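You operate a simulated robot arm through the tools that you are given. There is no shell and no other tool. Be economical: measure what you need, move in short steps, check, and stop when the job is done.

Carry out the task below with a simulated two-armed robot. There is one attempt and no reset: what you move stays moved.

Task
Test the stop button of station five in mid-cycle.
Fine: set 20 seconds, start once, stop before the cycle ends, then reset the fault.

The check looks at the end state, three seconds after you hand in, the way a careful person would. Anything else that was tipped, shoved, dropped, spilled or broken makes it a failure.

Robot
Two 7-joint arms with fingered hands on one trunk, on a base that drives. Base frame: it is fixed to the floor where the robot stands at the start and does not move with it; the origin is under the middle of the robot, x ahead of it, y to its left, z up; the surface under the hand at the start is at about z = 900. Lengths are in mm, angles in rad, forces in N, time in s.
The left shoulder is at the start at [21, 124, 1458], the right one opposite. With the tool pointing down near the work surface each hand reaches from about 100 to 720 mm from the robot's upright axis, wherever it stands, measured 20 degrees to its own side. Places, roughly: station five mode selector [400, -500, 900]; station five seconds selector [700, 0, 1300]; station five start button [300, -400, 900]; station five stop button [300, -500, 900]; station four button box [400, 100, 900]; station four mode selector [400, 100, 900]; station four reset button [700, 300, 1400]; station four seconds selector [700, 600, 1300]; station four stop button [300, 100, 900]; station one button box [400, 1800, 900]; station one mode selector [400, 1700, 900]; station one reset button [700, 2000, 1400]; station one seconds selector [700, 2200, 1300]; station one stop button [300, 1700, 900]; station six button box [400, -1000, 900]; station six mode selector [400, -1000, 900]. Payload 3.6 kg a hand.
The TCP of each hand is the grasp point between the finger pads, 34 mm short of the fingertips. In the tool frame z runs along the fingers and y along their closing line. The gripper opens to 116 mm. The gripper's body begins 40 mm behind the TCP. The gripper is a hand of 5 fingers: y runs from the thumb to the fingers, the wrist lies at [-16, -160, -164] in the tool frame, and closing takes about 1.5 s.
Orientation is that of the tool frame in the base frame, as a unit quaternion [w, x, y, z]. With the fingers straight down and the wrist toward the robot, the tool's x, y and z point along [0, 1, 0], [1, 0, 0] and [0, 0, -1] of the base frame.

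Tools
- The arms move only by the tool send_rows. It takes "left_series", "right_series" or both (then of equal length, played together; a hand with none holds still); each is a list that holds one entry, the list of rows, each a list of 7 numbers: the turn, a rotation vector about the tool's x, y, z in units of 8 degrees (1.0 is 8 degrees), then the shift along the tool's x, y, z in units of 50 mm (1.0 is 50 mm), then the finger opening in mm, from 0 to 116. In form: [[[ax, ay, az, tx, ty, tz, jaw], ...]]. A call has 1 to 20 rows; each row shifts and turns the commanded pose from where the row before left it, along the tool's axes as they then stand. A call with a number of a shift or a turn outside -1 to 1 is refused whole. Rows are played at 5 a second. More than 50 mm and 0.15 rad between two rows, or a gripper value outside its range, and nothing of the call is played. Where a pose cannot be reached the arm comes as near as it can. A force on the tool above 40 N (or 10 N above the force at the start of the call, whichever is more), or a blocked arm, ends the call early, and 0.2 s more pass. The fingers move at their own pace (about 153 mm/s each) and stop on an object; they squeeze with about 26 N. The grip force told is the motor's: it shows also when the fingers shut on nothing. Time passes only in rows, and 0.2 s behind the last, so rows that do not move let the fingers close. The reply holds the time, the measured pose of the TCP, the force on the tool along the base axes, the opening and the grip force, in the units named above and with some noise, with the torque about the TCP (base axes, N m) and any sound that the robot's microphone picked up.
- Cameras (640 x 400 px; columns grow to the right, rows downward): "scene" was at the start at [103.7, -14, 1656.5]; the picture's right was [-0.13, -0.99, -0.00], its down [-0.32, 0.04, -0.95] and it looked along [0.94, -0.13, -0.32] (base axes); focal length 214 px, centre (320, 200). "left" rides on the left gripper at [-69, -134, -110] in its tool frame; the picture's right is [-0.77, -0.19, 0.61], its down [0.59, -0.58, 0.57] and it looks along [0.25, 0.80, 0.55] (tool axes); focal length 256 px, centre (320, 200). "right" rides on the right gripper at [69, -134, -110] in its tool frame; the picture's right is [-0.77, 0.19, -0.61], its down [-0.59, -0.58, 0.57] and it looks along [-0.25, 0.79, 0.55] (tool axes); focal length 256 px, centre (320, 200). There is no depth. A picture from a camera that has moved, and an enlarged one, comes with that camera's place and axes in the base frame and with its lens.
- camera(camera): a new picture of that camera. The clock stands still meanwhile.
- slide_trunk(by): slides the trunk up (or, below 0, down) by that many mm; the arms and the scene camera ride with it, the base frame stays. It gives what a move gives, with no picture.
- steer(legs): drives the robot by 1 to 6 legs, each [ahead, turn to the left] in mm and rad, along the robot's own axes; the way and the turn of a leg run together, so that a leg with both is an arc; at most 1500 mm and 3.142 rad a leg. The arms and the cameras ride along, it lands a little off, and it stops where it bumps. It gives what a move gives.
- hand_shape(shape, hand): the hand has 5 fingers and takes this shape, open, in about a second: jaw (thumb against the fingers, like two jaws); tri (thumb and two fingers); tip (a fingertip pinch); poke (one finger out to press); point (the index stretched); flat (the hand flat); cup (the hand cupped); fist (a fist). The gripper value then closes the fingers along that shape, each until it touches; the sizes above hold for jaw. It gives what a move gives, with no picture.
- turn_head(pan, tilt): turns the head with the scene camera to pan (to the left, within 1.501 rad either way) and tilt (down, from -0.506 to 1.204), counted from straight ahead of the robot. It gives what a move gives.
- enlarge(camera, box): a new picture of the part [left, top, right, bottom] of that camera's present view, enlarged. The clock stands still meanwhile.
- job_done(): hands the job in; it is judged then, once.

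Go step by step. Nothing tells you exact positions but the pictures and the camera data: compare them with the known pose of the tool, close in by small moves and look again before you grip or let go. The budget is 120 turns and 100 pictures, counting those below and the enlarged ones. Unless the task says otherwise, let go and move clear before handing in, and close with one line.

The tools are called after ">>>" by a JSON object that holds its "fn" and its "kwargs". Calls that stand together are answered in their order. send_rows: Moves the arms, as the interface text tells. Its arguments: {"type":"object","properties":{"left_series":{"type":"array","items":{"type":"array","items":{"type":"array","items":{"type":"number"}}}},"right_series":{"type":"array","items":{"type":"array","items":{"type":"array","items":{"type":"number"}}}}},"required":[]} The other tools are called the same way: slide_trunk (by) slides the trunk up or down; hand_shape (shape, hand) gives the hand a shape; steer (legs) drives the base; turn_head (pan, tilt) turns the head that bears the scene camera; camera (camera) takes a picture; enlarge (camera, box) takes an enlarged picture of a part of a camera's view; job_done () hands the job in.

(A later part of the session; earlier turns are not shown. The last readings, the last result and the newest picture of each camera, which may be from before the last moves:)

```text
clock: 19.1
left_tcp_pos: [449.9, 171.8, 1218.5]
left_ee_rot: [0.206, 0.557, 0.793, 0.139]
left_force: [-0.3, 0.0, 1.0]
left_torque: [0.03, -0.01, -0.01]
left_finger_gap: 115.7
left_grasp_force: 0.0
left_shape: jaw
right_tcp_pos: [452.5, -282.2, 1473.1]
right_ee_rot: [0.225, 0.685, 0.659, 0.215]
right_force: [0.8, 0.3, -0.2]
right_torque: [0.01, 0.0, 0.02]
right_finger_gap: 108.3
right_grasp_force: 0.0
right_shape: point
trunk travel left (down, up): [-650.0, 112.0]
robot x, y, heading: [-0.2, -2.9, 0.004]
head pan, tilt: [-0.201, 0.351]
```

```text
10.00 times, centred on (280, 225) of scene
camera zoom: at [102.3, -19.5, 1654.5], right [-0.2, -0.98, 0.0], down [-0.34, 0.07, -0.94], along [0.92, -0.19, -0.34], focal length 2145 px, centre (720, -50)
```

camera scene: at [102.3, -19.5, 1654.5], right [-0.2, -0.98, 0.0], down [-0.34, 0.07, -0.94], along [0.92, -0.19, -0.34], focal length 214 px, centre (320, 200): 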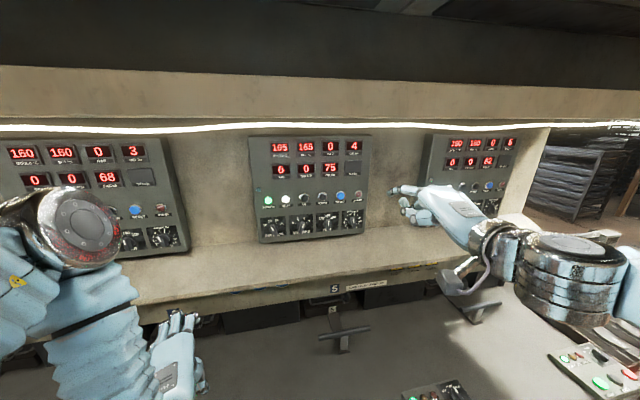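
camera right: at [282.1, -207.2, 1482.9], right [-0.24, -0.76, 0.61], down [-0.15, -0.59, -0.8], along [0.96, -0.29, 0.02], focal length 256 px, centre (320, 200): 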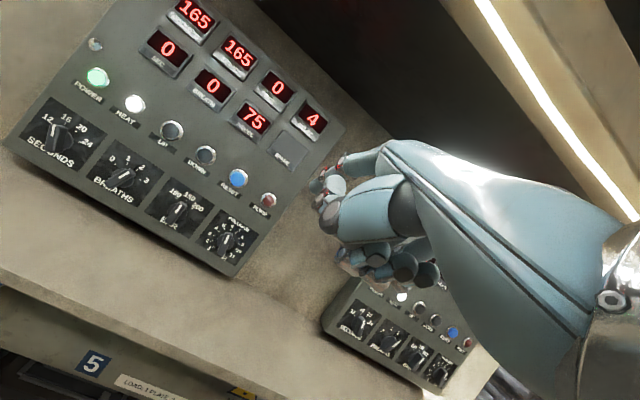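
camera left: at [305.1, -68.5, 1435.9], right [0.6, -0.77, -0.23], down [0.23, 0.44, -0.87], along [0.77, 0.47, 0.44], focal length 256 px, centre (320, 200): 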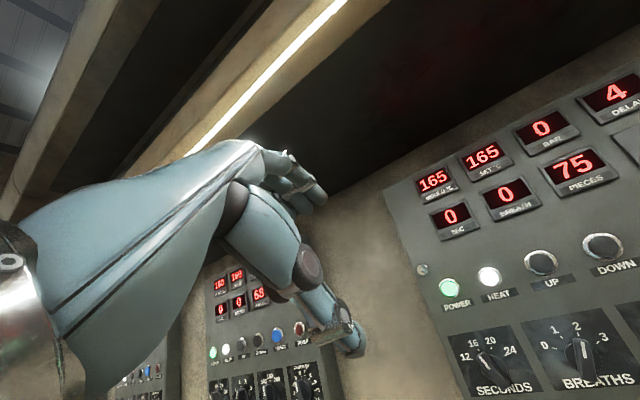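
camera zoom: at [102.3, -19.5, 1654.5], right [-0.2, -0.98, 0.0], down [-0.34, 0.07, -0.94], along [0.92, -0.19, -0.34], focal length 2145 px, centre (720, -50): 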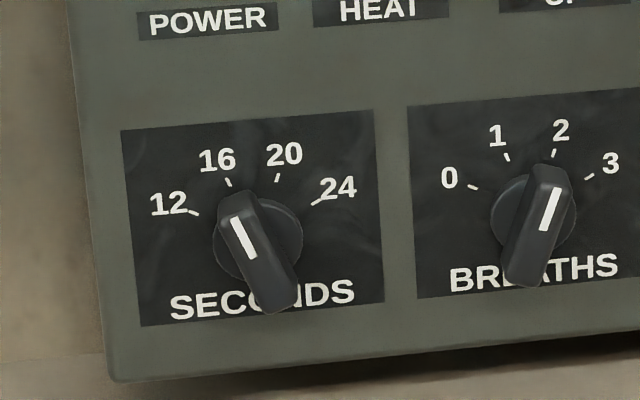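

SECONDS is clearly on 16; BREATHS at "2" shows what the "20" angle will look like. I'll bring the fingertip just in front and to the left of the knob's upper end.

>>> {"fn": "send_rows", "kwargs": {"right_series": [[[0, 0, 0, 0.757, -0.007, 0.394, 116], [0, 0, 0, 0.757, -0.007, 0.394, 116], [0, 0, 0, 0.757, -0.007, 0.394, 116], [0, 0, 0, 0.757, -0.007, 0.394, 116], [0, 0, 0, 0.757, -0.007, 0.394, 116], [0, 0, 0, 0.757, -0.007, 0.394, 116], [0, 0, 0, 0.757, -0.007, 0.394, 116], [0, 0, 0, 0.757, -0.007, 0.394, 116]]]}}

>>> {"fn": "camera", "kwargs": {"camera": "scene"}}

>>> {"fn": "camera", "kwargs": {"camera": "right"}}

```text
clock: 20.9
left_tcp_pos: [449.7, 170.4, 1219.5]
left_ee_rot: [0.205, 0.556, 0.793, 0.141]
left_force: [-1.9, 1.1, -0.3]
left_torque: [0.01, 0.0, 0.03]
left_finger_gap: 115.9
left_grasp_force: 0.0
left_shape: jaw
right_tcp_pos: [511.1, -118.9, 1452.3]
right_ee_rot: [0.224, 0.686, 0.658, 0.215]
right_force: [-1.1, 0.2, -0.5]
right_torque: [0.04, -0.05, 0.02]
right_finger_gap: 107.9
right_grasp_force: 0.0
right_shape: point
right hand out of reach, approached as far as the arm can: row 1, 2, 3, 5, 6, 7, 8
trunk travel left (down, up): [-650.0, 112.0]
robot x, y, heading: [2.0, -0.2, 0.001]
head pan, tilt: [-0.201, 0.351]
```

```text
62 pictures are left
camera scene: at [102.5, -20.8, 1654.5], right [-0.2, -0.98, 0.0], down [-0.34, 0.07, -0.94], along [0.92, -0.19, -0.34], focal length 214 px, centre (320, 200)
```

scene: 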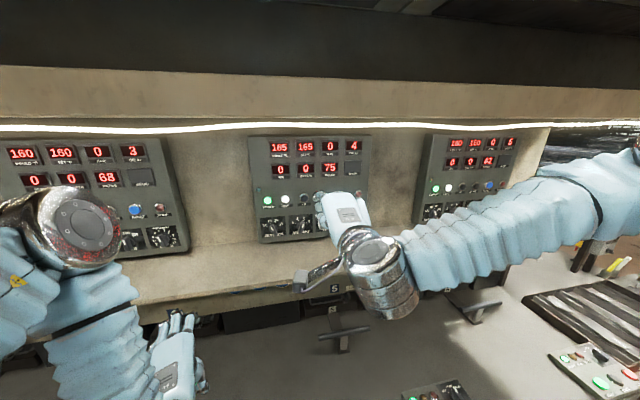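

```text
61 pictures are left
camera right: at [341.0, -44.9, 1462.0], right [-0.24, -0.76, 0.6], down [-0.15, -0.58, -0.8], along [0.96, -0.29, 0.02], focal length 256 px, centre (320, 200)
```

right: 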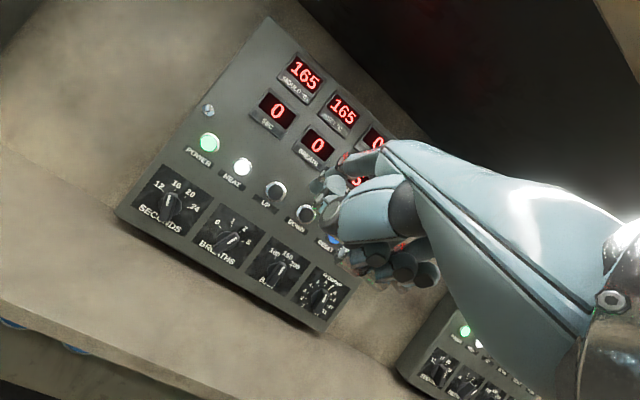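

The right arm can't cross that far. Turning the base left by about 0.45 rad puts the knob on the right arm's side; nothing is within the swing.

>>> {"fn": "steer", "kwargs": {"legs": [[0, 0.45]]}}

>>> {"fn": "send_rows", "kwargs": {"right_series": [[[0, 0.7, 0.5, 0, 0, 0, 116], [0, 0.7, 0.5, 0, 0, 0, 116], [0, 0.7, 0.5, 0, 0, 0, 116]]]}}

>>> {"fn": "turn_head", "kwargs": {"pan": -0.5, "tilt": 0.35}}

>>> {"fn": "camera", "kwargs": {"camera": "scene"}}

```text
clock: 22.6
left_tcp_pos: [332.9, 349.1, 1219.0]
left_ee_rot: [0.17, 0.368, 0.896, 0.182]
left_force: [-0.4, -0.5, -0.5]
left_torque: [0.01, 0.0, -0.02]
left_finger_gap: 116.0
left_grasp_force: 0.1
left_shape: jaw
right_tcp_pos: [512.2, 113.8, 1453.6]
right_ee_rot: [0.172, 0.523, 0.794, 0.258]
right_force: [-1.3, -0.2, -0.5]
right_torque: [0.01, 0.04, -0.03]
right_finger_gap: 108.0
right_grasp_force: 0.0
right_shape: point
trunk travel left (down, up): [-650.0, 112.0]
robot x, y, heading: [-0.5, -1.1, 0.45]
head pan, tilt: [-0.201, 0.351]
```

```text
clock: 23.4
left_tcp_pos: [333.7, 349.2, 1217.3]
left_ee_rot: [0.169, 0.368, 0.896, 0.182]
left_force: [0.3, 0.8, 0.2]
left_torque: [0.01, -0.01, -0.02]
left_finger_gap: 115.9
left_grasp_force: 0.0
left_shape: jaw
right_tcp_pos: [509.7, 112.7, 1462.8]
right_ee_rot: [0.026, 0.561, 0.751, 0.347]
right_force: [-0.3, 0.1, 0.5]
right_torque: [0.0, -0.02, -0.01]
right_finger_gap: 108.1
right_grasp_force: 0.0
right_shape: point
right hand out of reach, approached as far as the arm can: row 2, 3
trunk travel left (down, up): [-650.0, 112.0]
robot x, y, heading: [0.4, -2.8, 0.443]
head pan, tilt: [-0.201, 0.351]
```

```text
clock: 24.2
left_tcp_pos: [331.8, 350.0, 1218.9]
left_ee_rot: [0.17, 0.367, 0.896, 0.182]
left_force: [0.5, 0.8, 0.2]
left_torque: [-0.01, -0.03, 0.02]
left_finger_gap: 116.1
left_grasp_force: 0.0
left_shape: jaw
right_tcp_pos: [511.1, 112.9, 1462.5]
right_ee_rot: [0.026, 0.561, 0.751, 0.346]
right_force: [0.4, -0.1, 0.8]
right_torque: [0.0, -0.02, -0.03]
right_finger_gap: 108.1
right_grasp_force: 0.1
right_shape: point
trunk travel left (down, up): [-650.0, 112.0]
robot x, y, heading: [-0.7, 3.0, 0.455]
head pan, tilt: [-0.499, 0.351]
```

```text
60 pictures are left
camera scene: at [102.9, -0.7, 1654.5], right [-0.05, -1.0, 0.0], down [-0.34, 0.02, -0.94], along [0.94, -0.05, -0.34], focal length 214 px, centre (320, 200)
```

scene: 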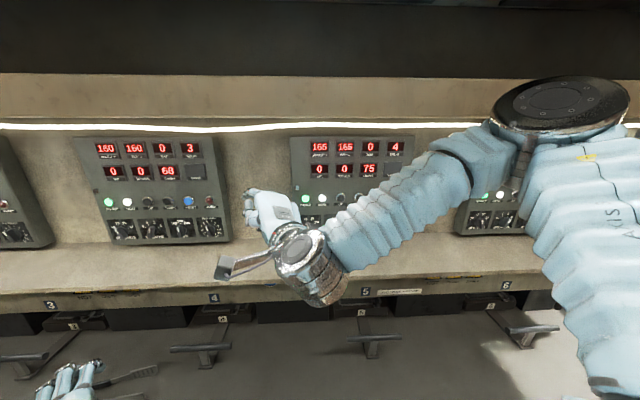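

My yaw correction had the wrong sign on one axis. I'll correct it so the hand points straight at the panel again.

>>> {"fn": "send_rows", "kwargs": {"right_series": [[[-0.141, -0.935, 0.209, 0, 0, 0, 116], [-0.141, -0.935, 0.209, 0, 0, 0, 116], [-0.141, -0.935, 0.209, 0, 0, 0, 116], [-0.141, -0.935, 0.209, 0, 0, 0, 116]]]}}

>>> {"fn": "camera", "kwargs": {"camera": "scene"}}

>>> {"fn": "camera", "kwargs": {"camera": "right"}}

```text
clock: 25.2
left_tcp_pos: [332.8, 348.7, 1219.2]
left_ee_rot: [0.169, 0.367, 0.896, 0.182]
left_force: [0.4, -0.1, -0.1]
left_torque: [0.0, -0.01, -0.01]
left_finger_gap: 116.2
left_grasp_force: 0.0
left_shape: jaw
right_tcp_pos: [500.2, 19.6, 1460.3]
right_ee_rot: [0.221, 0.671, 0.672, 0.222]
right_force: [-1.0, 0.1, 0.0]
right_torque: [0.02, 0.0, 0.03]
right_finger_gap: 108.0
right_grasp_force: 0.1
right_shape: point
right hand out of reach, approached as far as the arm can: row 1, 2, 3, 4
trunk travel left (down, up): [-650.0, 112.0]
robot x, y, heading: [-2.8, 2.1, 0.444]
head pan, tilt: [-0.499, 0.351]
```

```text
59 pictures are left
camera scene: at [102.1, -1.6, 1654.6], right [-0.05, -1.0, 0.0], down [-0.34, 0.02, -0.94], along [0.94, -0.05, -0.34], focal length 214 px, centre (320, 200)
```

scene: 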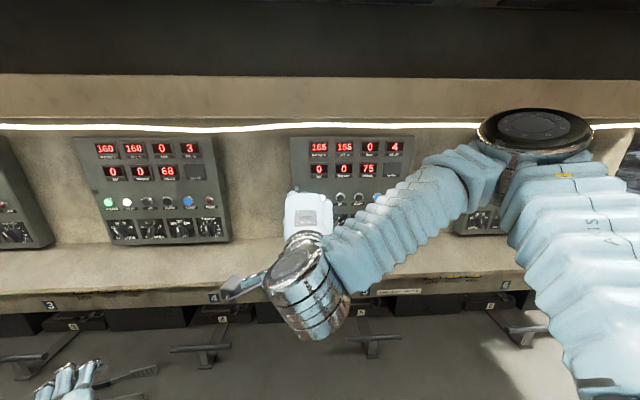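

```text
58 pictures are left
camera right: at [327.3, 87.8, 1469.2], right [-0.21, -0.77, 0.6], down [-0.12, -0.59, -0.8], along [0.97, -0.25, 0.03], focal length 256 px, centre (320, 200)
```

right: 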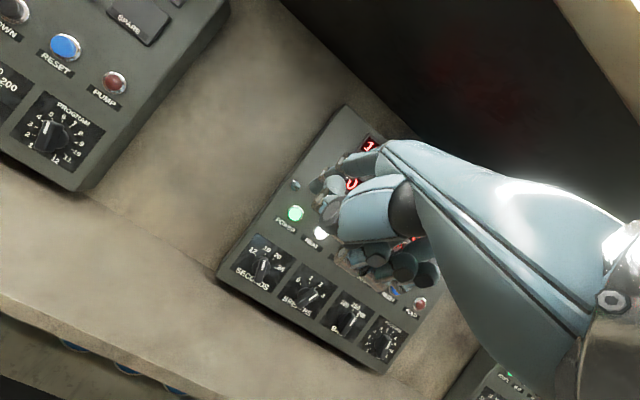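

>>> {"fn": "send_rows", "kwargs": {"right_series": [[[0, 0, 0, -0.03, -0.03, 0.93, 116], [0, 0, 0, -0.03, -0.03, 0.93, 116], [0, 0, 0, -0.03, -0.03, 0.93, 116]]]}}

>>> {"fn": "enlarge", "kwargs": {"camera": "scene", "box": [250, 150, 410, 270]}}

>>> {"fn": "enlarge", "kwargs": {"camera": "right", "box": [200, 100, 420, 300]}}

```text
clock: 26.0
left_tcp_pos: [332.1, 348.9, 1217.5]
left_ee_rot: [0.17, 0.368, 0.896, 0.182]
left_force: [0.5, -1.3, -0.3]
left_torque: [0.01, 0.02, 0.0]
left_finger_gap: 115.9
left_grasp_force: 0.0
left_shape: jaw
right_tcp_pos: [570.3, -9.4, 1389.7]
right_ee_rot: [0.22, 0.673, 0.671, 0.22]
right_force: [-0.1, -0.4, 0.0]
right_torque: [-0.01, 0.02, -0.03]
right_finger_gap: 108.0
right_grasp_force: 0.1
right_shape: point
right hand out of reach, approached as far as the arm can: row 1, 2, 3
trunk travel left (down, up): [-650.0, 112.0]
robot x, y, heading: [-3.6, 0.3, 0.447]
head pan, tilt: [-0.499, 0.351]
```

```text
3.33 times, centred on (330, 210) of scene
camera zoom: at [103.1, -0.6, 1654.5], right [-0.05, -1.0, 0.0], down [-0.34, 0.02, -0.94], along [0.94, -0.05, -0.34], focal length 715 px, centre (287, 167)
```

zoom: 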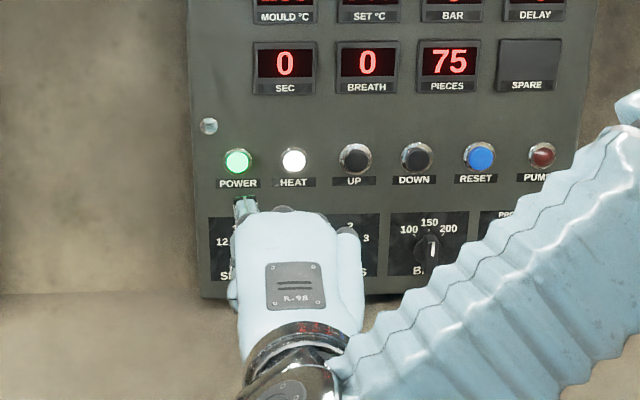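

```text
2.00 times, centred on (310, 200) of right
camera zoom: at [397.1, 58.8, 1399.0], right [-0.21, -0.77, 0.6], down [-0.13, -0.59, -0.8], along [0.97, -0.25, 0.02], focal length 512 px, centre (340, 200)
```

zoom: 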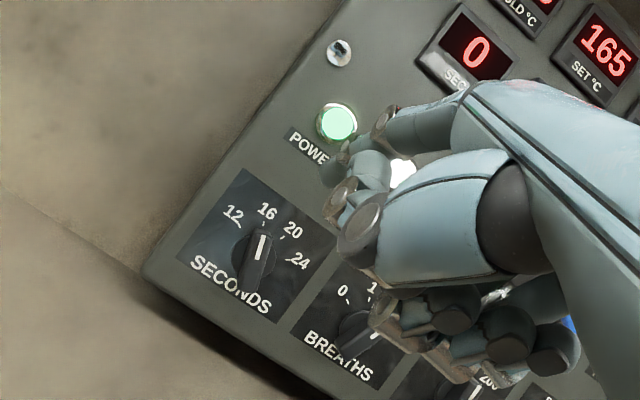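

The tip is near [656, 5, 1416]. The arm is at its limit inward and downward, so I'll lower the trunk by 52 mm and turn the base slightly left to place it.

>>> {"fn": "slide_trunk", "kwargs": {"by": -52}}

>>> {"fn": "steer", "kwargs": {"legs": [[0, 0.04]]}}

>>> {"fn": "enlarge", "kwargs": {"camera": "scene", "box": [250, 150, 410, 270]}}

>>> {"fn": "enlarge", "kwargs": {"camera": "right", "box": [200, 100, 420, 300]}}

```text
clock: 26.9
left_tcp_pos: [333.0, 348.6, 1166.9]
left_ee_rot: [0.17, 0.368, 0.896, 0.182]
left_force: [-0.6, 0.0, 0.6]
left_torque: [0.0, 0.06, -0.01]
left_finger_gap: 115.7
left_grasp_force: 0.1
left_shape: jaw
right_tcp_pos: [569.0, -11.8, 1338.4]
right_ee_rot: [0.22, 0.671, 0.671, 0.223]
right_force: [0.6, 0.9, -0.1]
right_torque: [0.02, -0.04, 0.0]
right_finger_gap: 107.8
right_grasp_force: 0.0
right_shape: point
trunk travel left (down, up): [-598.0, 164.0]
robot x, y, heading: [-3.2, 1.1, 0.445]
head pan, tilt: [-0.499, 0.351]
```

```text
clock: 27.7
left_tcp_pos: [319.0, 360.5, 1166.9]
left_ee_rot: [0.166, 0.351, 0.903, 0.185]
left_force: [-0.3, -0.7, -0.6]
left_torque: [0.02, 0.02, 0.0]
left_finger_gap: 115.9
left_grasp_force: 0.1
left_shape: jaw
right_tcp_pos: [570.0, 9.4, 1338.2]
right_ee_rot: [0.216, 0.659, 0.685, 0.226]
right_force: [0.0, 0.1, 0.2]
right_torque: [0.02, -0.04, 0.0]
right_finger_gap: 108.2
right_grasp_force: 0.0
right_shape: point
trunk travel left (down, up): [-598.0, 164.0]
robot x, y, heading: [0.6, -0.5, 0.491]
head pan, tilt: [-0.499, 0.351]
```

```text
3.33 times, centred on (330, 210) of scene
camera zoom: at [105.1, 2.5, 1602.4], right [-0.01, -1.0, 0.0], down [-0.34, 0.01, -0.94], along [0.94, -0.01, -0.34], focal length 715 px, centre (287, 167)
```

zoom: 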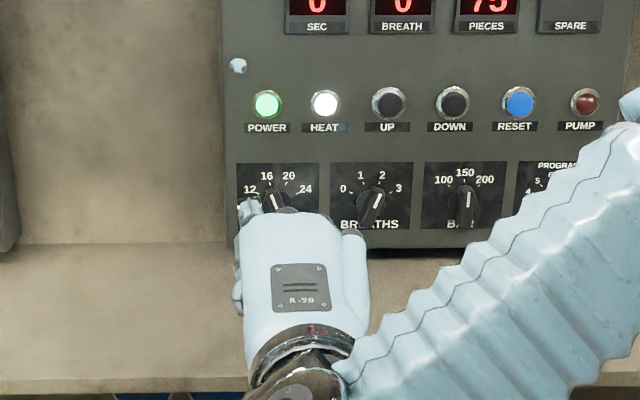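

```text
2.00 times, centred on (310, 200) of right
camera zoom: at [394.3, 70.4, 1346.8], right [-0.18, -0.78, 0.6], down [-0.11, -0.59, -0.8], along [0.98, -0.21, 0.03], focal length 512 px, centre (340, 200)
```

zoom: 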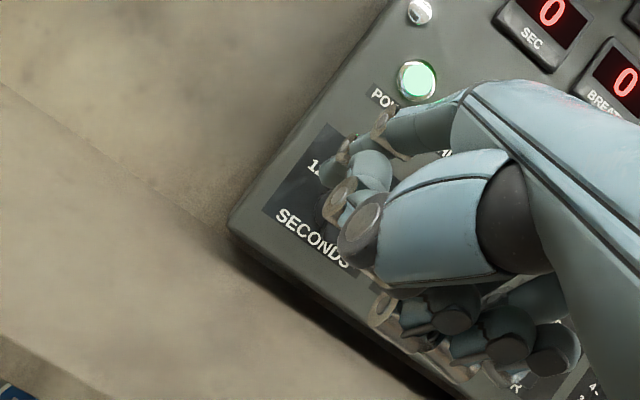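

The tip is now just left of the knob's upper end and about 40 mm in front. I'll advance in small steps.

>>> {"fn": "send_rows", "kwargs": {"right_series": [[[0, 0, 0, 0.12, 0.193, 0.143, 116], [0, 0, 0, 0, 0.193, 0.143, 116], [0, 0, 0, 0, 0.193, 0.143, 116]]]}}

>>> {"fn": "enlarge", "kwargs": {"camera": "scene", "box": [270, 170, 350, 230]}}

>>> {"fn": "enlarge", "kwargs": {"camera": "right", "box": [200, 100, 420, 300]}}

```text
clock: 28.5
left_tcp_pos: [319.2, 361.9, 1166.3]
left_ee_rot: [0.166, 0.351, 0.903, 0.185]
left_force: [-0.2, -0.4, 0.0]
left_torque: [0.0, 0.02, 0.01]
left_finger_gap: 116.1
left_grasp_force: 0.1
left_shape: jaw
right_tcp_pos: [604.2, 16.8, 1341.2]
right_ee_rot: [0.214, 0.66, 0.685, 0.223]
right_force: [-0.5, -0.3, 0.2]
right_torque: [-0.02, 0.03, 0.01]
right_finger_gap: 108.0
right_grasp_force: 0.1
right_shape: point
right hand out of reach, approached as far as the arm can: row 3
trunk travel left (down, up): [-598.0, 164.0]
robot x, y, heading: [-3.3, 1.3, 0.486]
head pan, tilt: [-0.499, 0.351]
```

```text
6.67 times, centred on (310, 200) of scene
camera zoom: at [104.8, 4.0, 1602.4], right [-0.01, -1.0, 0.0], down [-0.34, 0.0, -0.94], along [0.94, -0.01, -0.34], focal length 1430 px, centre (387, 200)
```

zoom: 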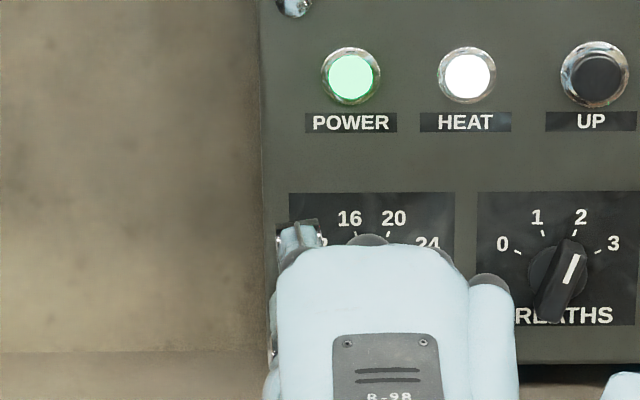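

```text
2.00 times, centred on (310, 200) of right
camera zoom: at [428.8, 78.9, 1350.8], right [-0.18, -0.78, 0.6], down [-0.11, -0.59, -0.8], along [0.98, -0.21, 0.02], focal length 512 px, centre (340, 200)
```

zoom: 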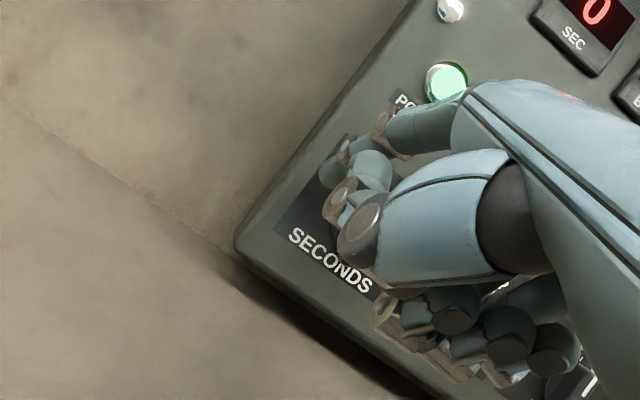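

>>> {"fn": "send_rows", "kwargs": {"right_series": [[[0, 0, 0, 0, 0.13, 0.1, 116], [0, 0, 0, 0, 0.13, 0.1, 116]]]}}

>>> {"fn": "send_rows", "kwargs": {"right_series": [[[0, 0, 0, -0.1, 0, 0, 116], [0, 0, 0, -0.1, 0, 0, 116]]]}}

>>> {"fn": "enlarge", "kwargs": {"camera": "right", "box": [240, 110, 380, 230]}}

```text
clock: 29.1
left_tcp_pos: [317.8, 360.7, 1167.9]
left_ee_rot: [0.167, 0.349, 0.903, 0.186]
left_force: [0.0, 0.9, 0.2]
left_torque: [-0.01, -0.01, 0.02]
left_finger_gap: 116.1
left_grasp_force: 0.1
left_shape: jaw
right_tcp_pos: [616.0, 18.0, 1345.5]
right_ee_rot: [0.215, 0.659, 0.685, 0.224]
right_force: [-10.8, -0.7, 2.6]
right_torque: [0.05, -0.43, 0.08]
right_finger_gap: 107.9
right_grasp_force: 0.1
right_shape: point
right hand out of reach, approached as far as the arm can: row 2
trunk travel left (down, up): [-598.0, 164.0]
robot x, y, heading: [-3.1, -0.0, 0.487]
head pan, tilt: [-0.499, 0.351]
```

```text
clock: 29.7
left_tcp_pos: [317.2, 362.2, 1169.2]
left_ee_rot: [0.168, 0.351, 0.903, 0.185]
left_force: [0.4, -0.3, 0.7]
left_torque: [0.01, 0.02, 0.01]
left_finger_gap: 116.0
left_grasp_force: 0.1
left_shape: jaw
right_tcp_pos: [617.3, 8.1, 1345.4]
right_ee_rot: [0.215, 0.659, 0.685, 0.225]
right_force: [-10.4, 2.9, 0.4]
right_torque: [-0.08, -0.18, 0.47]
right_finger_gap: 107.9
right_grasp_force: 0.0
right_shape: point
trunk travel left (down, up): [-598.0, 164.0]
robot x, y, heading: [-0.3, 1.2, 0.484]
head pan, tilt: [-0.499, 0.351]
```

```text
3.33 times, centred on (310, 170) of right
camera zoom: at [442.1, 70.1, 1354.7], right [-0.18, -0.78, 0.6], down [-0.11, -0.59, -0.8], along [0.98, -0.21, 0.02], focal length 853 px, centre (353, 300)
```

zoom: 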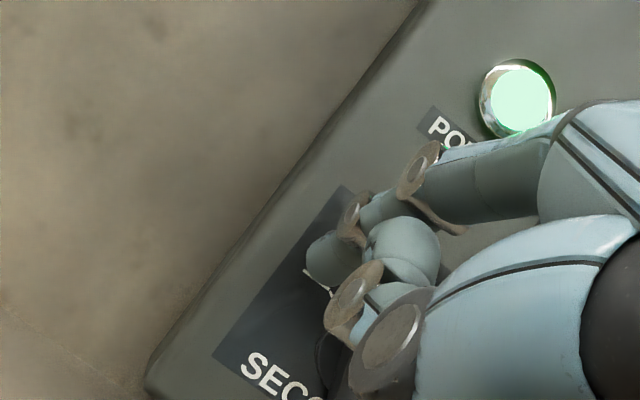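

The fingertip has touched the panel face at about x 702. I'll back off 4 mm and push right along the knob's flank.

>>> {"fn": "send_rows", "kwargs": {"right_series": [[[0, 0, 0, 0, -0.08, -0.06, 116], [0, 0, 0, -0.1, 0, 0, 116], [0, 0, 0, -0.1, 0, 0, 116]]]}}

>>> {"fn": "enlarge", "kwargs": {"camera": "scene", "box": [270, 170, 350, 230]}}

>>> {"fn": "enlarge", "kwargs": {"camera": "right", "box": [240, 110, 380, 230]}}

```text
clock: 30.5
left_tcp_pos: [319.0, 361.9, 1167.4]
left_ee_rot: [0.165, 0.351, 0.903, 0.185]
left_force: [0.2, -0.5, -0.2]
left_torque: [0.02, 0.02, 0.02]
left_finger_gap: 116.1
left_grasp_force: 0.1
left_shape: jaw
right_tcp_pos: [615.5, -2.5, 1344.8]
right_ee_rot: [0.216, 0.66, 0.684, 0.225]
right_force: [0.0, 1.6, 0.1]
right_torque: [-0.03, -0.06, 0.03]
right_finger_gap: 0.3
right_grasp_force: 0.0
right_shape: point
trunk travel left (down, up): [-598.0, 164.0]
robot x, y, heading: [-0.3, -2.2, 0.487]
head pan, tilt: [-0.499, 0.351]
```

```text
6.67 times, centred on (310, 200) of scene
camera zoom: at [104.3, 4.5, 1602.5], right [-0.01, -1.0, 0.0], down [-0.34, 0.0, -0.94], along [0.94, -0.01, -0.34], focal length 1430 px, centre (387, 200)
```

zoom: 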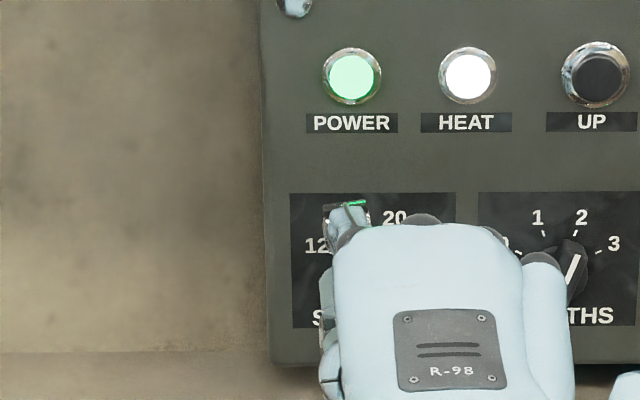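

```text
3.33 times, centred on (310, 170) of right
camera zoom: at [440.2, 59.7, 1353.6], right [-0.18, -0.78, 0.6], down [-0.11, -0.59, -0.8], along [0.98, -0.21, 0.02], focal length 853 px, centre (353, 300)
```

zoom: 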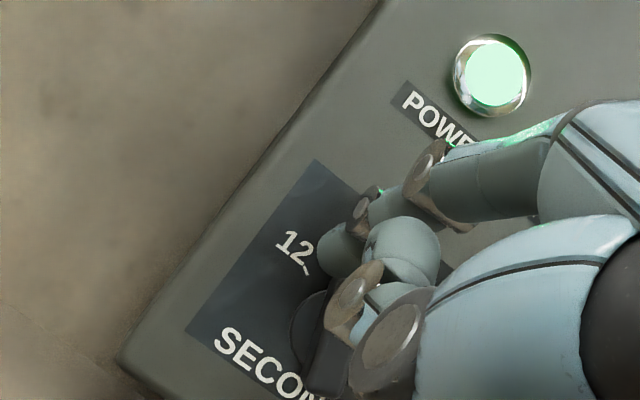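

>>> {"fn": "send_rows", "kwargs": {"right_series": [[[0, 0, 0, -0.1, 0, 0, 116], [0, 0, 0, -0.1, 0, 0, 116]]]}}

>>> {"fn": "enlarge", "kwargs": {"camera": "right", "box": [240, 110, 380, 230]}}

```text
clock: 31.1
left_tcp_pos: [318.3, 362.2, 1165.5]
left_ee_rot: [0.167, 0.351, 0.903, 0.185]
left_force: [-0.3, -0.4, 0.4]
left_torque: [0.02, -0.01, 0.01]
left_finger_gap: 115.9
left_grasp_force: 0.0
left_shape: jaw
right_tcp_pos: [615.2, -11.8, 1346.6]
right_ee_rot: [0.215, 0.66, 0.684, 0.224]
right_force: [-1.6, 2.2, 1.9]
right_torque: [-0.02, -0.2, 0.23]
right_finger_gap: 0.2
right_grasp_force: 0.0
right_shape: point
trunk travel left (down, up): [-598.0, 164.0]
robot x, y, heading: [1.0, 1.8, 0.485]
head pan, tilt: [-0.499, 0.351]
```

```text
3.33 times, centred on (310, 170) of right
camera zoom: at [440.1, 51.3, 1354.9], right [-0.18, -0.78, 0.6], down [-0.11, -0.59, -0.8], along [0.98, -0.21, 0.02], focal length 853 px, centre (353, 300)
```

zoom: 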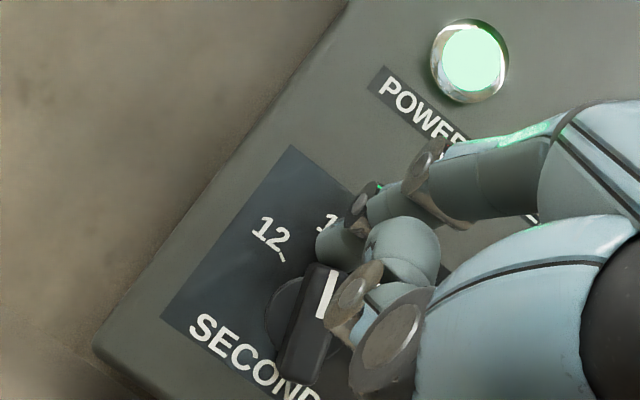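

The knob is starting to turn clockwise. I'll keep pushing in small steps.

>>> {"fn": "send_rows", "kwargs": {"right_series": [[[0, 0, 0, -0.1, 0, 0, 116]]]}}

>>> {"fn": "enlarge", "kwargs": {"camera": "right", "box": [240, 110, 380, 230]}}

```text
clock: 31.5
left_tcp_pos: [318.3, 361.8, 1167.7]
left_ee_rot: [0.167, 0.349, 0.903, 0.186]
left_force: [0.0, -0.3, -0.3]
left_torque: [0.01, 0.07, 0.02]
left_finger_gap: 116.0
left_grasp_force: 0.1
left_shape: jaw
right_tcp_pos: [616.4, -16.4, 1347.5]
right_ee_rot: [0.215, 0.661, 0.683, 0.225]
right_force: [-3.1, 2.8, 1.5]
right_torque: [0.01, -0.27, 0.31]
right_finger_gap: 0.0
right_grasp_force: 0.1
right_shape: point
trunk travel left (down, up): [-598.0, 164.0]
robot x, y, heading: [-3.2, 0.5, 0.486]
head pan, tilt: [-0.499, 0.351]
```

```text
3.33 times, centred on (310, 170) of right
camera zoom: at [440.3, 45.6, 1356.8], right [-0.18, -0.78, 0.6], down [-0.11, -0.59, -0.8], along [0.98, -0.21, 0.02], focal length 853 px, centre (353, 300)
```

zoom: 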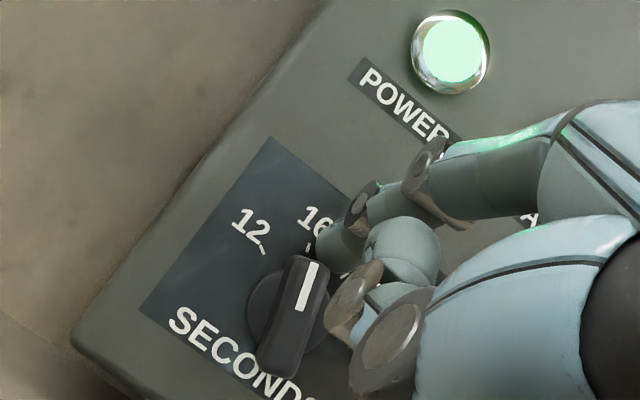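

The knob still points at 16: the fingertip passed above the bar. I'll go back left, drop about 16 mm and push again.

>>> {"fn": "send_rows", "kwargs": {"right_series": [[[0, 0, 0, 0.3, 0, 0, 116], [0, 0, 0, 0.35, 0, 0, 116], [0, 0, 0, 0, -0.19, 0.257, 116], [0, 0, 0, 0, 0, 0, 116]]]}}

>>> {"fn": "enlarge", "kwargs": {"camera": "right", "box": [240, 110, 380, 230]}}

```text
clock: 32.5
left_tcp_pos: [319.8, 361.8, 1166.8]
left_ee_rot: [0.166, 0.351, 0.903, 0.185]
left_force: [-0.3, -0.1, 0.0]
left_torque: [0.01, -0.02, 0.03]
left_finger_gap: 115.9
left_grasp_force: 0.1
left_shape: jaw
right_tcp_pos: [614.0, 11.9, 1342.9]
right_ee_rot: [0.214, 0.66, 0.685, 0.223]
right_force: [0.1, 0.7, 0.0]
right_torque: [-0.01, 0.01, 0.0]
right_finger_gap: 108.0
right_grasp_force: 0.1
right_shape: point
right hand out of reach, approached as far as the arm can: row 3
trunk travel left (down, up): [-598.0, 164.0]
robot x, y, heading: [0.0, -0.7, 0.482]
head pan, tilt: [-0.499, 0.351]
```

```text
3.33 times, centred on (310, 170) of right
camera zoom: at [438.6, 74.3, 1352.0], right [-0.18, -0.78, 0.6], down [-0.11, -0.59, -0.8], along [0.98, -0.21, 0.02], focal length 853 px, centre (353, 300)
```

zoom: 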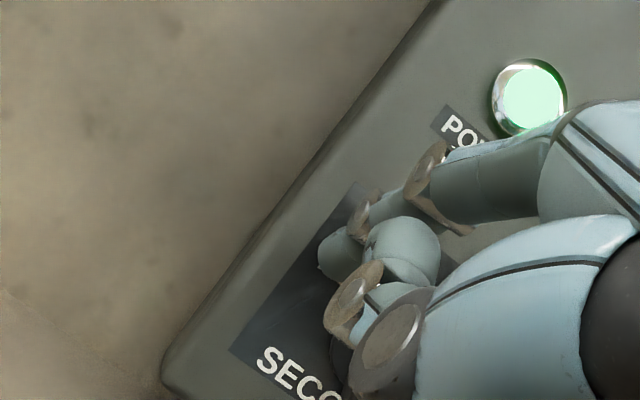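

>>> {"fn": "slide_trunk", "kwargs": {"by": -14}}

>>> {"fn": "send_rows", "kwargs": {"right_series": [[[0, 0, 0, -0.15, 0, 0, 116], [0, 0, 0, -0.15, 0, 0, 116]]]}}

>>> {"fn": "enlarge", "kwargs": {"camera": "right", "box": [240, 110, 380, 230]}}

```text
clock: 33.1
left_tcp_pos: [318.2, 362.0, 1153.1]
left_ee_rot: [0.167, 0.351, 0.903, 0.185]
left_force: [-0.9, -0.7, 0.6]
left_torque: [0.0, 0.01, 0.05]
left_finger_gap: 116.0
left_grasp_force: 0.1
left_shape: jaw
right_tcp_pos: [612.6, 10.9, 1329.3]
right_ee_rot: [0.215, 0.66, 0.684, 0.225]
right_force: [-0.1, 0.1, -0.4]
right_torque: [-0.01, 0.03, 0.0]
right_finger_gap: 108.1
right_grasp_force: 0.0
right_shape: point
trunk travel left (down, up): [-584.0, 178.0]
robot x, y, heading: [-3.5, -1.9, 0.486]
head pan, tilt: [-0.499, 0.351]
```

```text
clock: 33.7
left_tcp_pos: [318.6, 363.3, 1151.8]
left_ee_rot: [0.166, 0.35, 0.903, 0.185]
left_force: [-0.3, 0.5, 0.3]
left_torque: [0.0, 0.01, -0.05]
left_finger_gap: 115.7
left_grasp_force: 0.0
left_shape: jaw
right_tcp_pos: [613.7, -1.3, 1328.3]
right_ee_rot: [0.215, 0.659, 0.685, 0.224]
right_force: [0.6, 3.0, -0.5]
right_torque: [-0.08, 0.0, 0.2]
right_finger_gap: 0.0
right_grasp_force: 0.0
right_shape: point
trunk travel left (down, up): [-584.0, 178.0]
robot x, y, heading: [-0.3, -0.3, 0.484]
head pan, tilt: [-0.499, 0.351]
```

```text
3.33 times, centred on (310, 170) of right
camera zoom: at [437.2, 60.3, 1338.4], right [-0.18, -0.78, 0.6], down [-0.11, -0.59, -0.8], along [0.98, -0.21, 0.02], focal length 853 px, centre (353, 300)
```

zoom: 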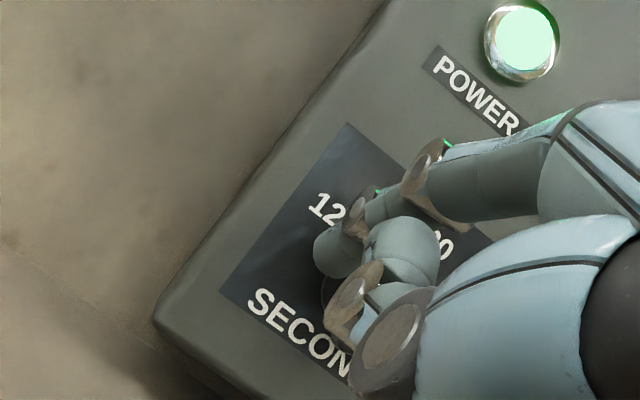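

>>> {"fn": "send_rows", "kwargs": {"right_series": [[[0, 0, 0, -0.1, 0, 0, 116], [0, 0, 0, -0.1, 0, 0, 116]]]}}

>>> {"fn": "enlarge", "kwargs": {"camera": "right", "box": [240, 110, 380, 230]}}

```text
clock: 34.3
left_tcp_pos: [318.4, 362.5, 1153.4]
left_ee_rot: [0.167, 0.35, 0.903, 0.186]
left_force: [0.3, -0.1, 0.4]
left_torque: [-0.02, 0.01, -0.02]
left_finger_gap: 115.8
left_grasp_force: 0.0
left_shape: jaw
right_tcp_pos: [613.0, -11.5, 1330.0]
right_ee_rot: [0.214, 0.659, 0.685, 0.224]
right_force: [-2.1, 5.9, 1.9]
right_torque: [-0.07, -0.2, 0.46]
right_finger_gap: 0.0
right_grasp_force: 0.1
right_shape: point
trunk travel left (down, up): [-584.0, 178.0]
robot x, y, heading: [-4.8, -0.4, 0.486]
head pan, tilt: [-0.499, 0.351]
```

```text
3.33 times, centred on (310, 170) of right
camera zoom: at [437.5, 50.7, 1340.2], right [-0.18, -0.78, 0.6], down [-0.11, -0.59, -0.8], along [0.98, -0.21, 0.02], focal length 853 px, centre (353, 300)
```

zoom: 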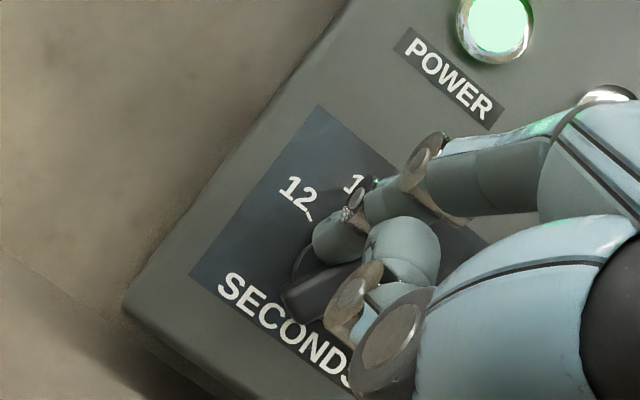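

The bar has turned to about the angle of the "2" on BREATHS, so it should be at 20. I'll retreat left and back, then check.

>>> {"fn": "send_rows", "kwargs": {"right_series": [[[0, 0, 0, 0.3, 0, 0, 116], [0, 0, 0, 0, -0.4, -0.3, 116], [0, 0, 0, 0, -0.4, -0.3, 116], [0, 0, 0, 0, -0.4, -0.3, 116], [0, 0, 0, -1, 0, 0, 116], [0, 0, 0, -1, 0, 0, 116]]]}}

>>> {"fn": "enlarge", "kwargs": {"camera": "right", "box": [0, 60, 320, 260]}}

>>> {"fn": "enlarge", "kwargs": {"camera": "scene", "box": [260, 130, 420, 230]}}

```text
clock: 35.7
left_tcp_pos: [318.5, 361.6, 1152.1]
left_ee_rot: [0.166, 0.35, 0.903, 0.185]
left_force: [-0.5, 0.1, 0.6]
left_torque: [-0.03, -0.01, -0.02]
left_finger_gap: 116.2
left_grasp_force: 0.1
left_shape: jaw
right_tcp_pos: [551.0, -51.0, 1334.2]
right_ee_rot: [0.214, 0.662, 0.683, 0.223]
right_force: [-0.4, -0.1, -0.4]
right_torque: [-0.02, 0.04, 0.0]
right_finger_gap: 0.0
right_grasp_force: 0.0
right_shape: point
right hand out of reach, approached as far as the arm can: row 5, 6
trunk travel left (down, up): [-584.0, 178.0]
robot x, y, heading: [-1.6, 0.8, 0.487]
head pan, tilt: [-0.499, 0.351]
```

```text
2.00 times, centred on (160, 160) of right
camera zoom: at [374.3, 11.2, 1344.5], right [-0.18, -0.78, 0.6], down [-0.12, -0.59, -0.8], along [0.98, -0.22, 0.02], focal length 512 px, centre (640, 280)
```

zoom: 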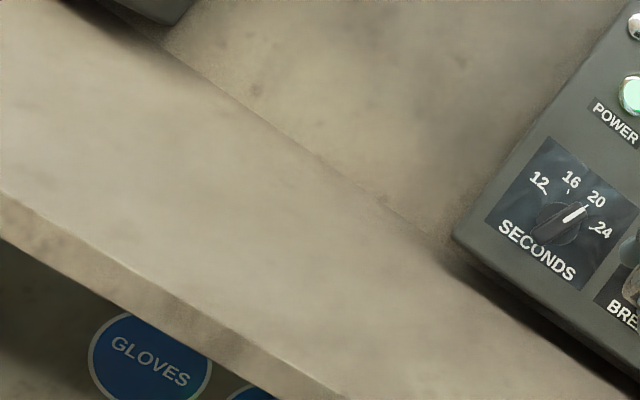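

```text
4.00 times, centred on (340, 180) of scene
camera zoom: at [105.8, 5.7, 1588.3], right [-0.01, -1.0, 0.0], down [-0.34, 0.0, -0.94], along [0.94, -0.01, -0.34], focal length 858 px, centre (240, 280)
```

zoom: 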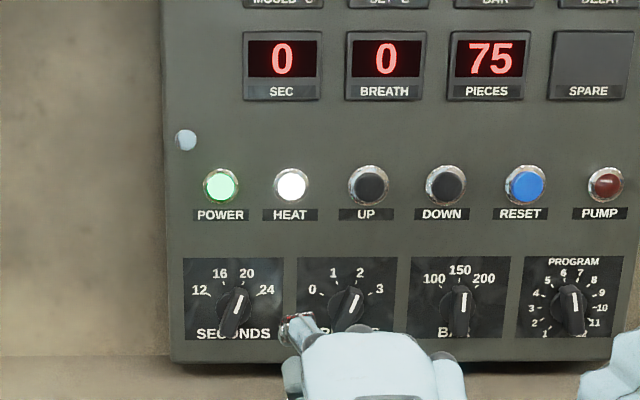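

SECONDS now reads 20 and nothing else moved. I'll retract the hand, turn the base right toward the button box and switch to the poke shape.

>>> {"fn": "send_rows", "kwargs": {"right_series": [[[0, 0, 0, 0, -0.8, -0.6, 116], [0, 0, 0, 0, -0.8, -0.6, 116], [0, 0, 0, 0, -0.8, -0.6, 116], [1, 0, 0, 0, 0, 0, 116], [1, 0, 0, 0, 0, 0, 116], [1, 0, 0, 0, 0, 0, 116], [1, 0, 0, 0, 0, 0, 116], [0.55, 0, 0, 0, 0, 0, 116]]]}}

>>> {"fn": "steer", "kwargs": {"legs": [[0, -1.05]]}}

>>> {"fn": "hand_shape", "kwargs": {"hand": "right", "shape": "poke"}}

>>> {"fn": "turn_head", "kwargs": {"pan": -0.1, "tilt": 0.8}}

>>> {"fn": "camera", "kwargs": {"camera": "scene"}}

```text
clock: 37.5
left_tcp_pos: [318.8, 362.4, 1153.8]
left_ee_rot: [0.166, 0.35, 0.903, 0.185]
left_force: [-0.2, 0.3, -0.8]
left_torque: [0.01, 0.02, 0.0]
left_finger_gap: 116.0
left_grasp_force: 0.0
left_shape: jaw
right_tcp_pos: [515.3, -1.3, 1334.3]
right_ee_rot: [-0.004, 0.693, 0.721, -0.001]
right_force: [0.2, 0.4, 0.0]
right_torque: [0.05, 0.03, 0.02]
right_finger_gap: 0.0
right_grasp_force: 0.0
right_shape: point
right hand out of reach, approached as far as the arm can: row 1, 2, 3
trunk travel left (down, up): [-584.0, 178.0]
robot x, y, heading: [-2.1, 0.2, 0.486]
head pan, tilt: [-0.499, 0.351]
```

```text
clock: 40.5
left_tcp_pos: [474.7, -87.7, 1153.3]
left_ee_rot: [0.236, 0.75, 0.613, 0.079]
left_force: [0.2, -0.7, 0.1]
left_torque: [-0.03, -0.01, 0.02]
left_finger_gap: 116.1
left_grasp_force: 0.1
left_shape: jaw
right_tcp_pos: [263.6, -443.6, 1332.5]
right_ee_rot: [-0.001, 0.959, 0.285, 0.001]
right_force: [-0.1, -1.7, 0.4]
right_torque: [-0.01, -0.01, -0.01]
right_finger_gap: 0.1
right_grasp_force: 0.1
right_shape: point
trunk travel left (down, up): [-584.0, 178.0]
robot x, y, heading: [-0.1, 0.6, -0.547]
head pan, tilt: [-0.499, 0.351]
```

```text
clock: 41.4
left_tcp_pos: [475.2, -88.0, 1153.3]
left_ee_rot: [0.236, 0.75, 0.613, 0.08]
left_force: [0.9, 0.9, 0.7]
left_torque: [-0.01, -0.04, 0.0]
left_finger_gap: 116.1
left_grasp_force: 0.0
left_shape: jaw
right_tcp_pos: [263.1, -444.1, 1333.1]
right_ee_rot: [-0.002, 0.959, 0.284, 0.0]
right_force: [0.7, 0.2, 0.3]
right_torque: [0.02, 0.04, 0.02]
right_finger_gap: 0.0
right_grasp_force: 0.1
right_shape: poke
trunk travel left (down, up): [-584.0, 178.0]
robot x, y, heading: [1.7, -1.2, -0.545]
head pan, tilt: [-0.499, 0.351]
```

```text
clock: 42.3
left_tcp_pos: [473.7, -87.8, 1152.7]
left_ee_rot: [0.236, 0.75, 0.613, 0.08]
left_force: [-0.7, -0.4, -0.2]
left_torque: [0.02, 0.0, 0.01]
left_finger_gap: 115.7
left_grasp_force: 0.0
left_shape: jaw
right_tcp_pos: [262.8, -443.6, 1332.7]
right_ee_rot: [-0.002, 0.958, 0.286, 0.001]
right_force: [0.1, -0.9, 0.5]
right_torque: [0.01, 0.0, -0.02]
right_finger_gap: 0.0
right_grasp_force: 0.0
right_shape: poke
trunk travel left (down, up): [-584.0, 178.0]
robot x, y, heading: [-1.6, -1.3, -0.546]
head pan, tilt: [-0.099, 0.799]
```

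```text
41 pictures are left
camera scene: at [76.1, -56.8, 1548.8], right [-0.6, -0.8, 0.0], down [-0.57, 0.43, -0.7], along [0.56, -0.42, -0.72], focal length 214 px, centre (320, 200)
```

scene: 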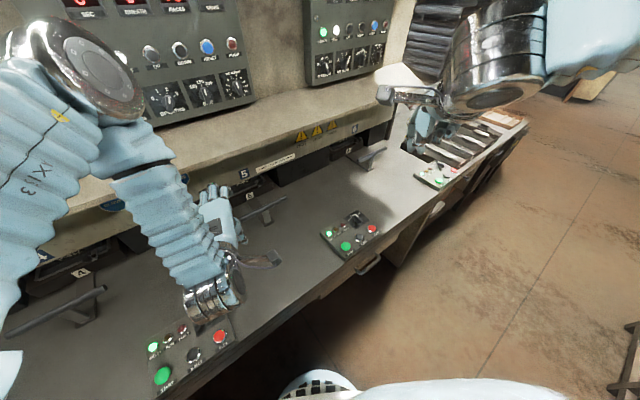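

>>> {"fn": "send_rows", "kwargs": {"right_series": [[[0, 0, 0, 0.444, -0.12, 0.8, 0], [0, 0, 0, 0.444, -0.12, 0.8, 0], [0, 0, 0, 0.444, -0.12, 0.8, 0], [0, 0, 0, 0.444, -0.12, 0.8, 0]]]}}

>>> {"fn": "camera", "kwargs": {"camera": "scene"}}

>>> {"fn": "camera", "kwargs": {"camera": "right"}}

```text
clock: 43.3
left_tcp_pos: [475.9, -87.0, 1153.8]
left_ee_rot: [0.236, 0.749, 0.614, 0.08]
left_force: [0.3, -0.4, 0.8]
left_torque: [-0.01, -0.03, 0.05]
left_finger_gap: 116.2
left_grasp_force: 0.0
left_shape: jaw
right_tcp_pos: [273.9, -412.9, 1212.4]
right_ee_rot: [-0.003, 0.958, 0.286, 0.002]
right_force: [-0.5, 0.3, -0.9]
right_torque: [0.01, 0.0, -0.01]
right_finger_gap: 0.0
right_grasp_force: 0.0
right_shape: poke
right hand out of reach, approached as far as the arm can: row 3, 4
trunk travel left (down, up): [-584.0, 178.0]
robot x, y, heading: [1.8, -2.0, -0.542]
head pan, tilt: [-0.099, 0.799]
```

```text
40 pictures are left
camera scene: at [76.4, -57.1, 1548.7], right [-0.6, -0.8, 0.0], down [-0.57, 0.43, -0.7], along [0.56, -0.42, -0.72], focal length 214 px, centre (320, 200)
```

scene: 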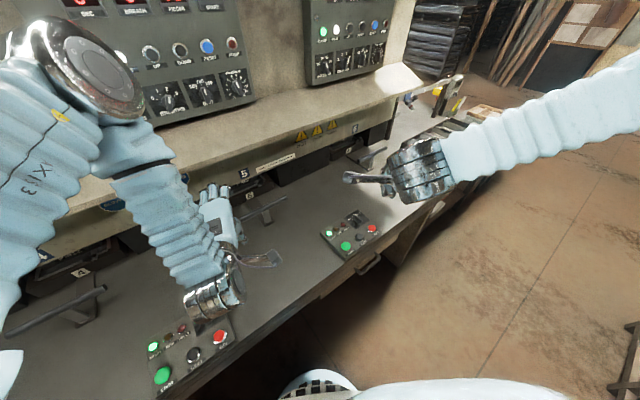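

```text
39 pictures are left
camera right: at [258.9, -263.7, 1323.2], right [-0.54, -0.58, 0.61], down [-0.81, 0.16, -0.57], along [0.23, -0.8, -0.56], focal length 256 px, centre (320, 200)
```

right: 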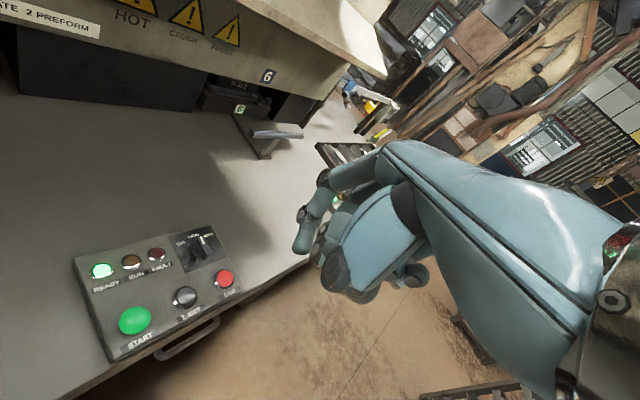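

START is near [333, −356, 935] and STOP near [333, −480, 930]. I'll align the hand with the robot's heading and come to about 65 mm over START.

>>> {"fn": "send_rows", "kwargs": {"right_series": [[[0, 0, -1, 0, 0, 0, 0], [0, 0, -1, 0, 0, 0, 0], [0, 0, -1, 0, 0, 0, 0], [0, 0, -0.25, 0, 0, 0, 0], [0, 0, 0, 0.248, 0.163, 0.768, 0], [0, 0, 0, 0.248, 0.163, 0.768, 0], [0, 0, 0, 0.248, 0.163, 0.768, 0], [0, 0, 0, 0.248, 0.163, 0.768, 0], [0, 0, 0, 0.248, 0.163, 0.768, 0]]]}}

>>> {"fn": "camera", "kwargs": {"camera": "scene"}}

>>> {"fn": "camera", "kwargs": {"camera": "right"}}

```text
clock: 45.3
left_tcp_pos: [474.1, -87.1, 1152.7]
left_ee_rot: [0.235, 0.75, 0.614, 0.079]
left_force: [0.4, 0.0, -0.3]
left_torque: [-0.02, -0.02, 0.04]
left_finger_gap: 116.0
left_grasp_force: 0.0
left_shape: jaw
right_tcp_pos: [281.4, -412.7, 1142.8]
right_ee_rot: [-0.002, 0.87, 0.493, 0.001]
right_force: [0.8, -0.4, -0.3]
right_torque: [-0.01, -0.02, -0.03]
right_finger_gap: 0.3
right_grasp_force: 0.1
right_shape: poke
right hand out of reach, approached as far as the arm can: row 6, 7, 8, 9
trunk travel left (down, up): [-584.0, 178.0]
robot x, y, heading: [-0.4, 2.5, -0.545]
head pan, tilt: [-0.099, 0.799]
```

```text
38 pictures are left
camera scene: at [75.7, -57.0, 1548.8], right [-0.6, -0.8, 0.0], down [-0.57, 0.43, -0.7], along [0.56, -0.42, -0.72], focal length 214 px, centre (320, 200)
```

scene: 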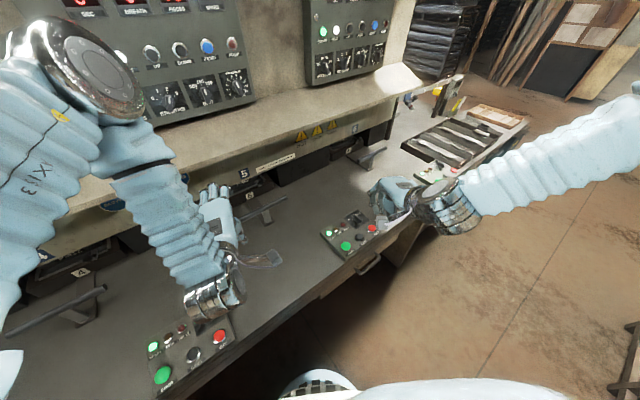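

```text
37 pictures are left
camera right: at [201.9, -285.3, 1253.7], right [-0.23, -0.76, 0.61], down [-0.8, -0.21, -0.57], along [0.56, -0.62, -0.56], focal length 256 px, centre (320, 200)
```

right: 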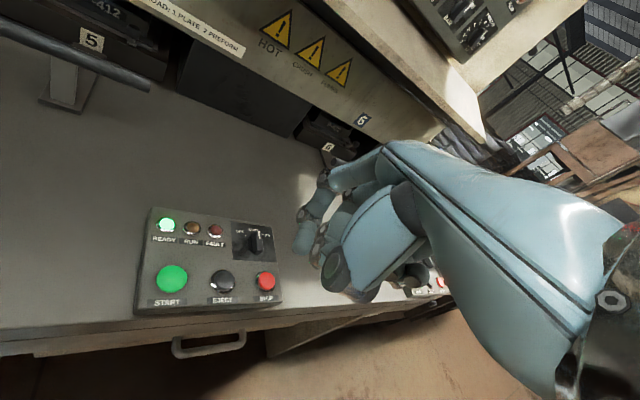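

The arm stalls inward and low. I'll raise the left hand a little for clearance and test whether the right hand reaches a hover point over STOP, farther out.

>>> {"fn": "send_rows", "kwargs": {"left_series": [[[0, 0, 0, 0, 0, -0.7, 116], [0, 0, 0, 0, 0, -0.7, 116], [0, 0, 0, 0, 0, -0.7, 116]]], "right_series": [[[0, 0, 0, -0.32, 0.66, 0.48, 0], [0, 0, 0, -0.32, 0.66, 0.48, 0], [0, 0, 0, -0.32, 0.66, 0.48, 0]]]}}

```text
clock: 46.1
left_tcp_pos: [456.3, -101.3, 1213.5]
left_ee_rot: [0.236, 0.75, 0.613, 0.081]
left_force: [0.0, -0.5, 1.4]
left_torque: [0.01, -0.02, 0.02]
left_finger_gap: 116.0
left_grasp_force: 0.0
left_shape: jaw
left hand out of reach, approached as far as the arm can: row 2, 3
right_tcp_pos: [305.6, -509.5, 1144.5]
right_ee_rot: [-0.004, 0.87, 0.493, 0.0]
right_force: [-1.0, 0.1, 0.5]
right_torque: [0.0, -0.05, -0.03]
right_finger_gap: 0.0
right_grasp_force: 0.1
right_shape: poke
right hand out of reach, approached as far as the arm can: row 1, 2, 3
trunk travel left (down, up): [-584.0, 178.0]
robot x, y, heading: [-2.9, -2.3, -0.55]
head pan, tilt: [-0.099, 0.799]
```

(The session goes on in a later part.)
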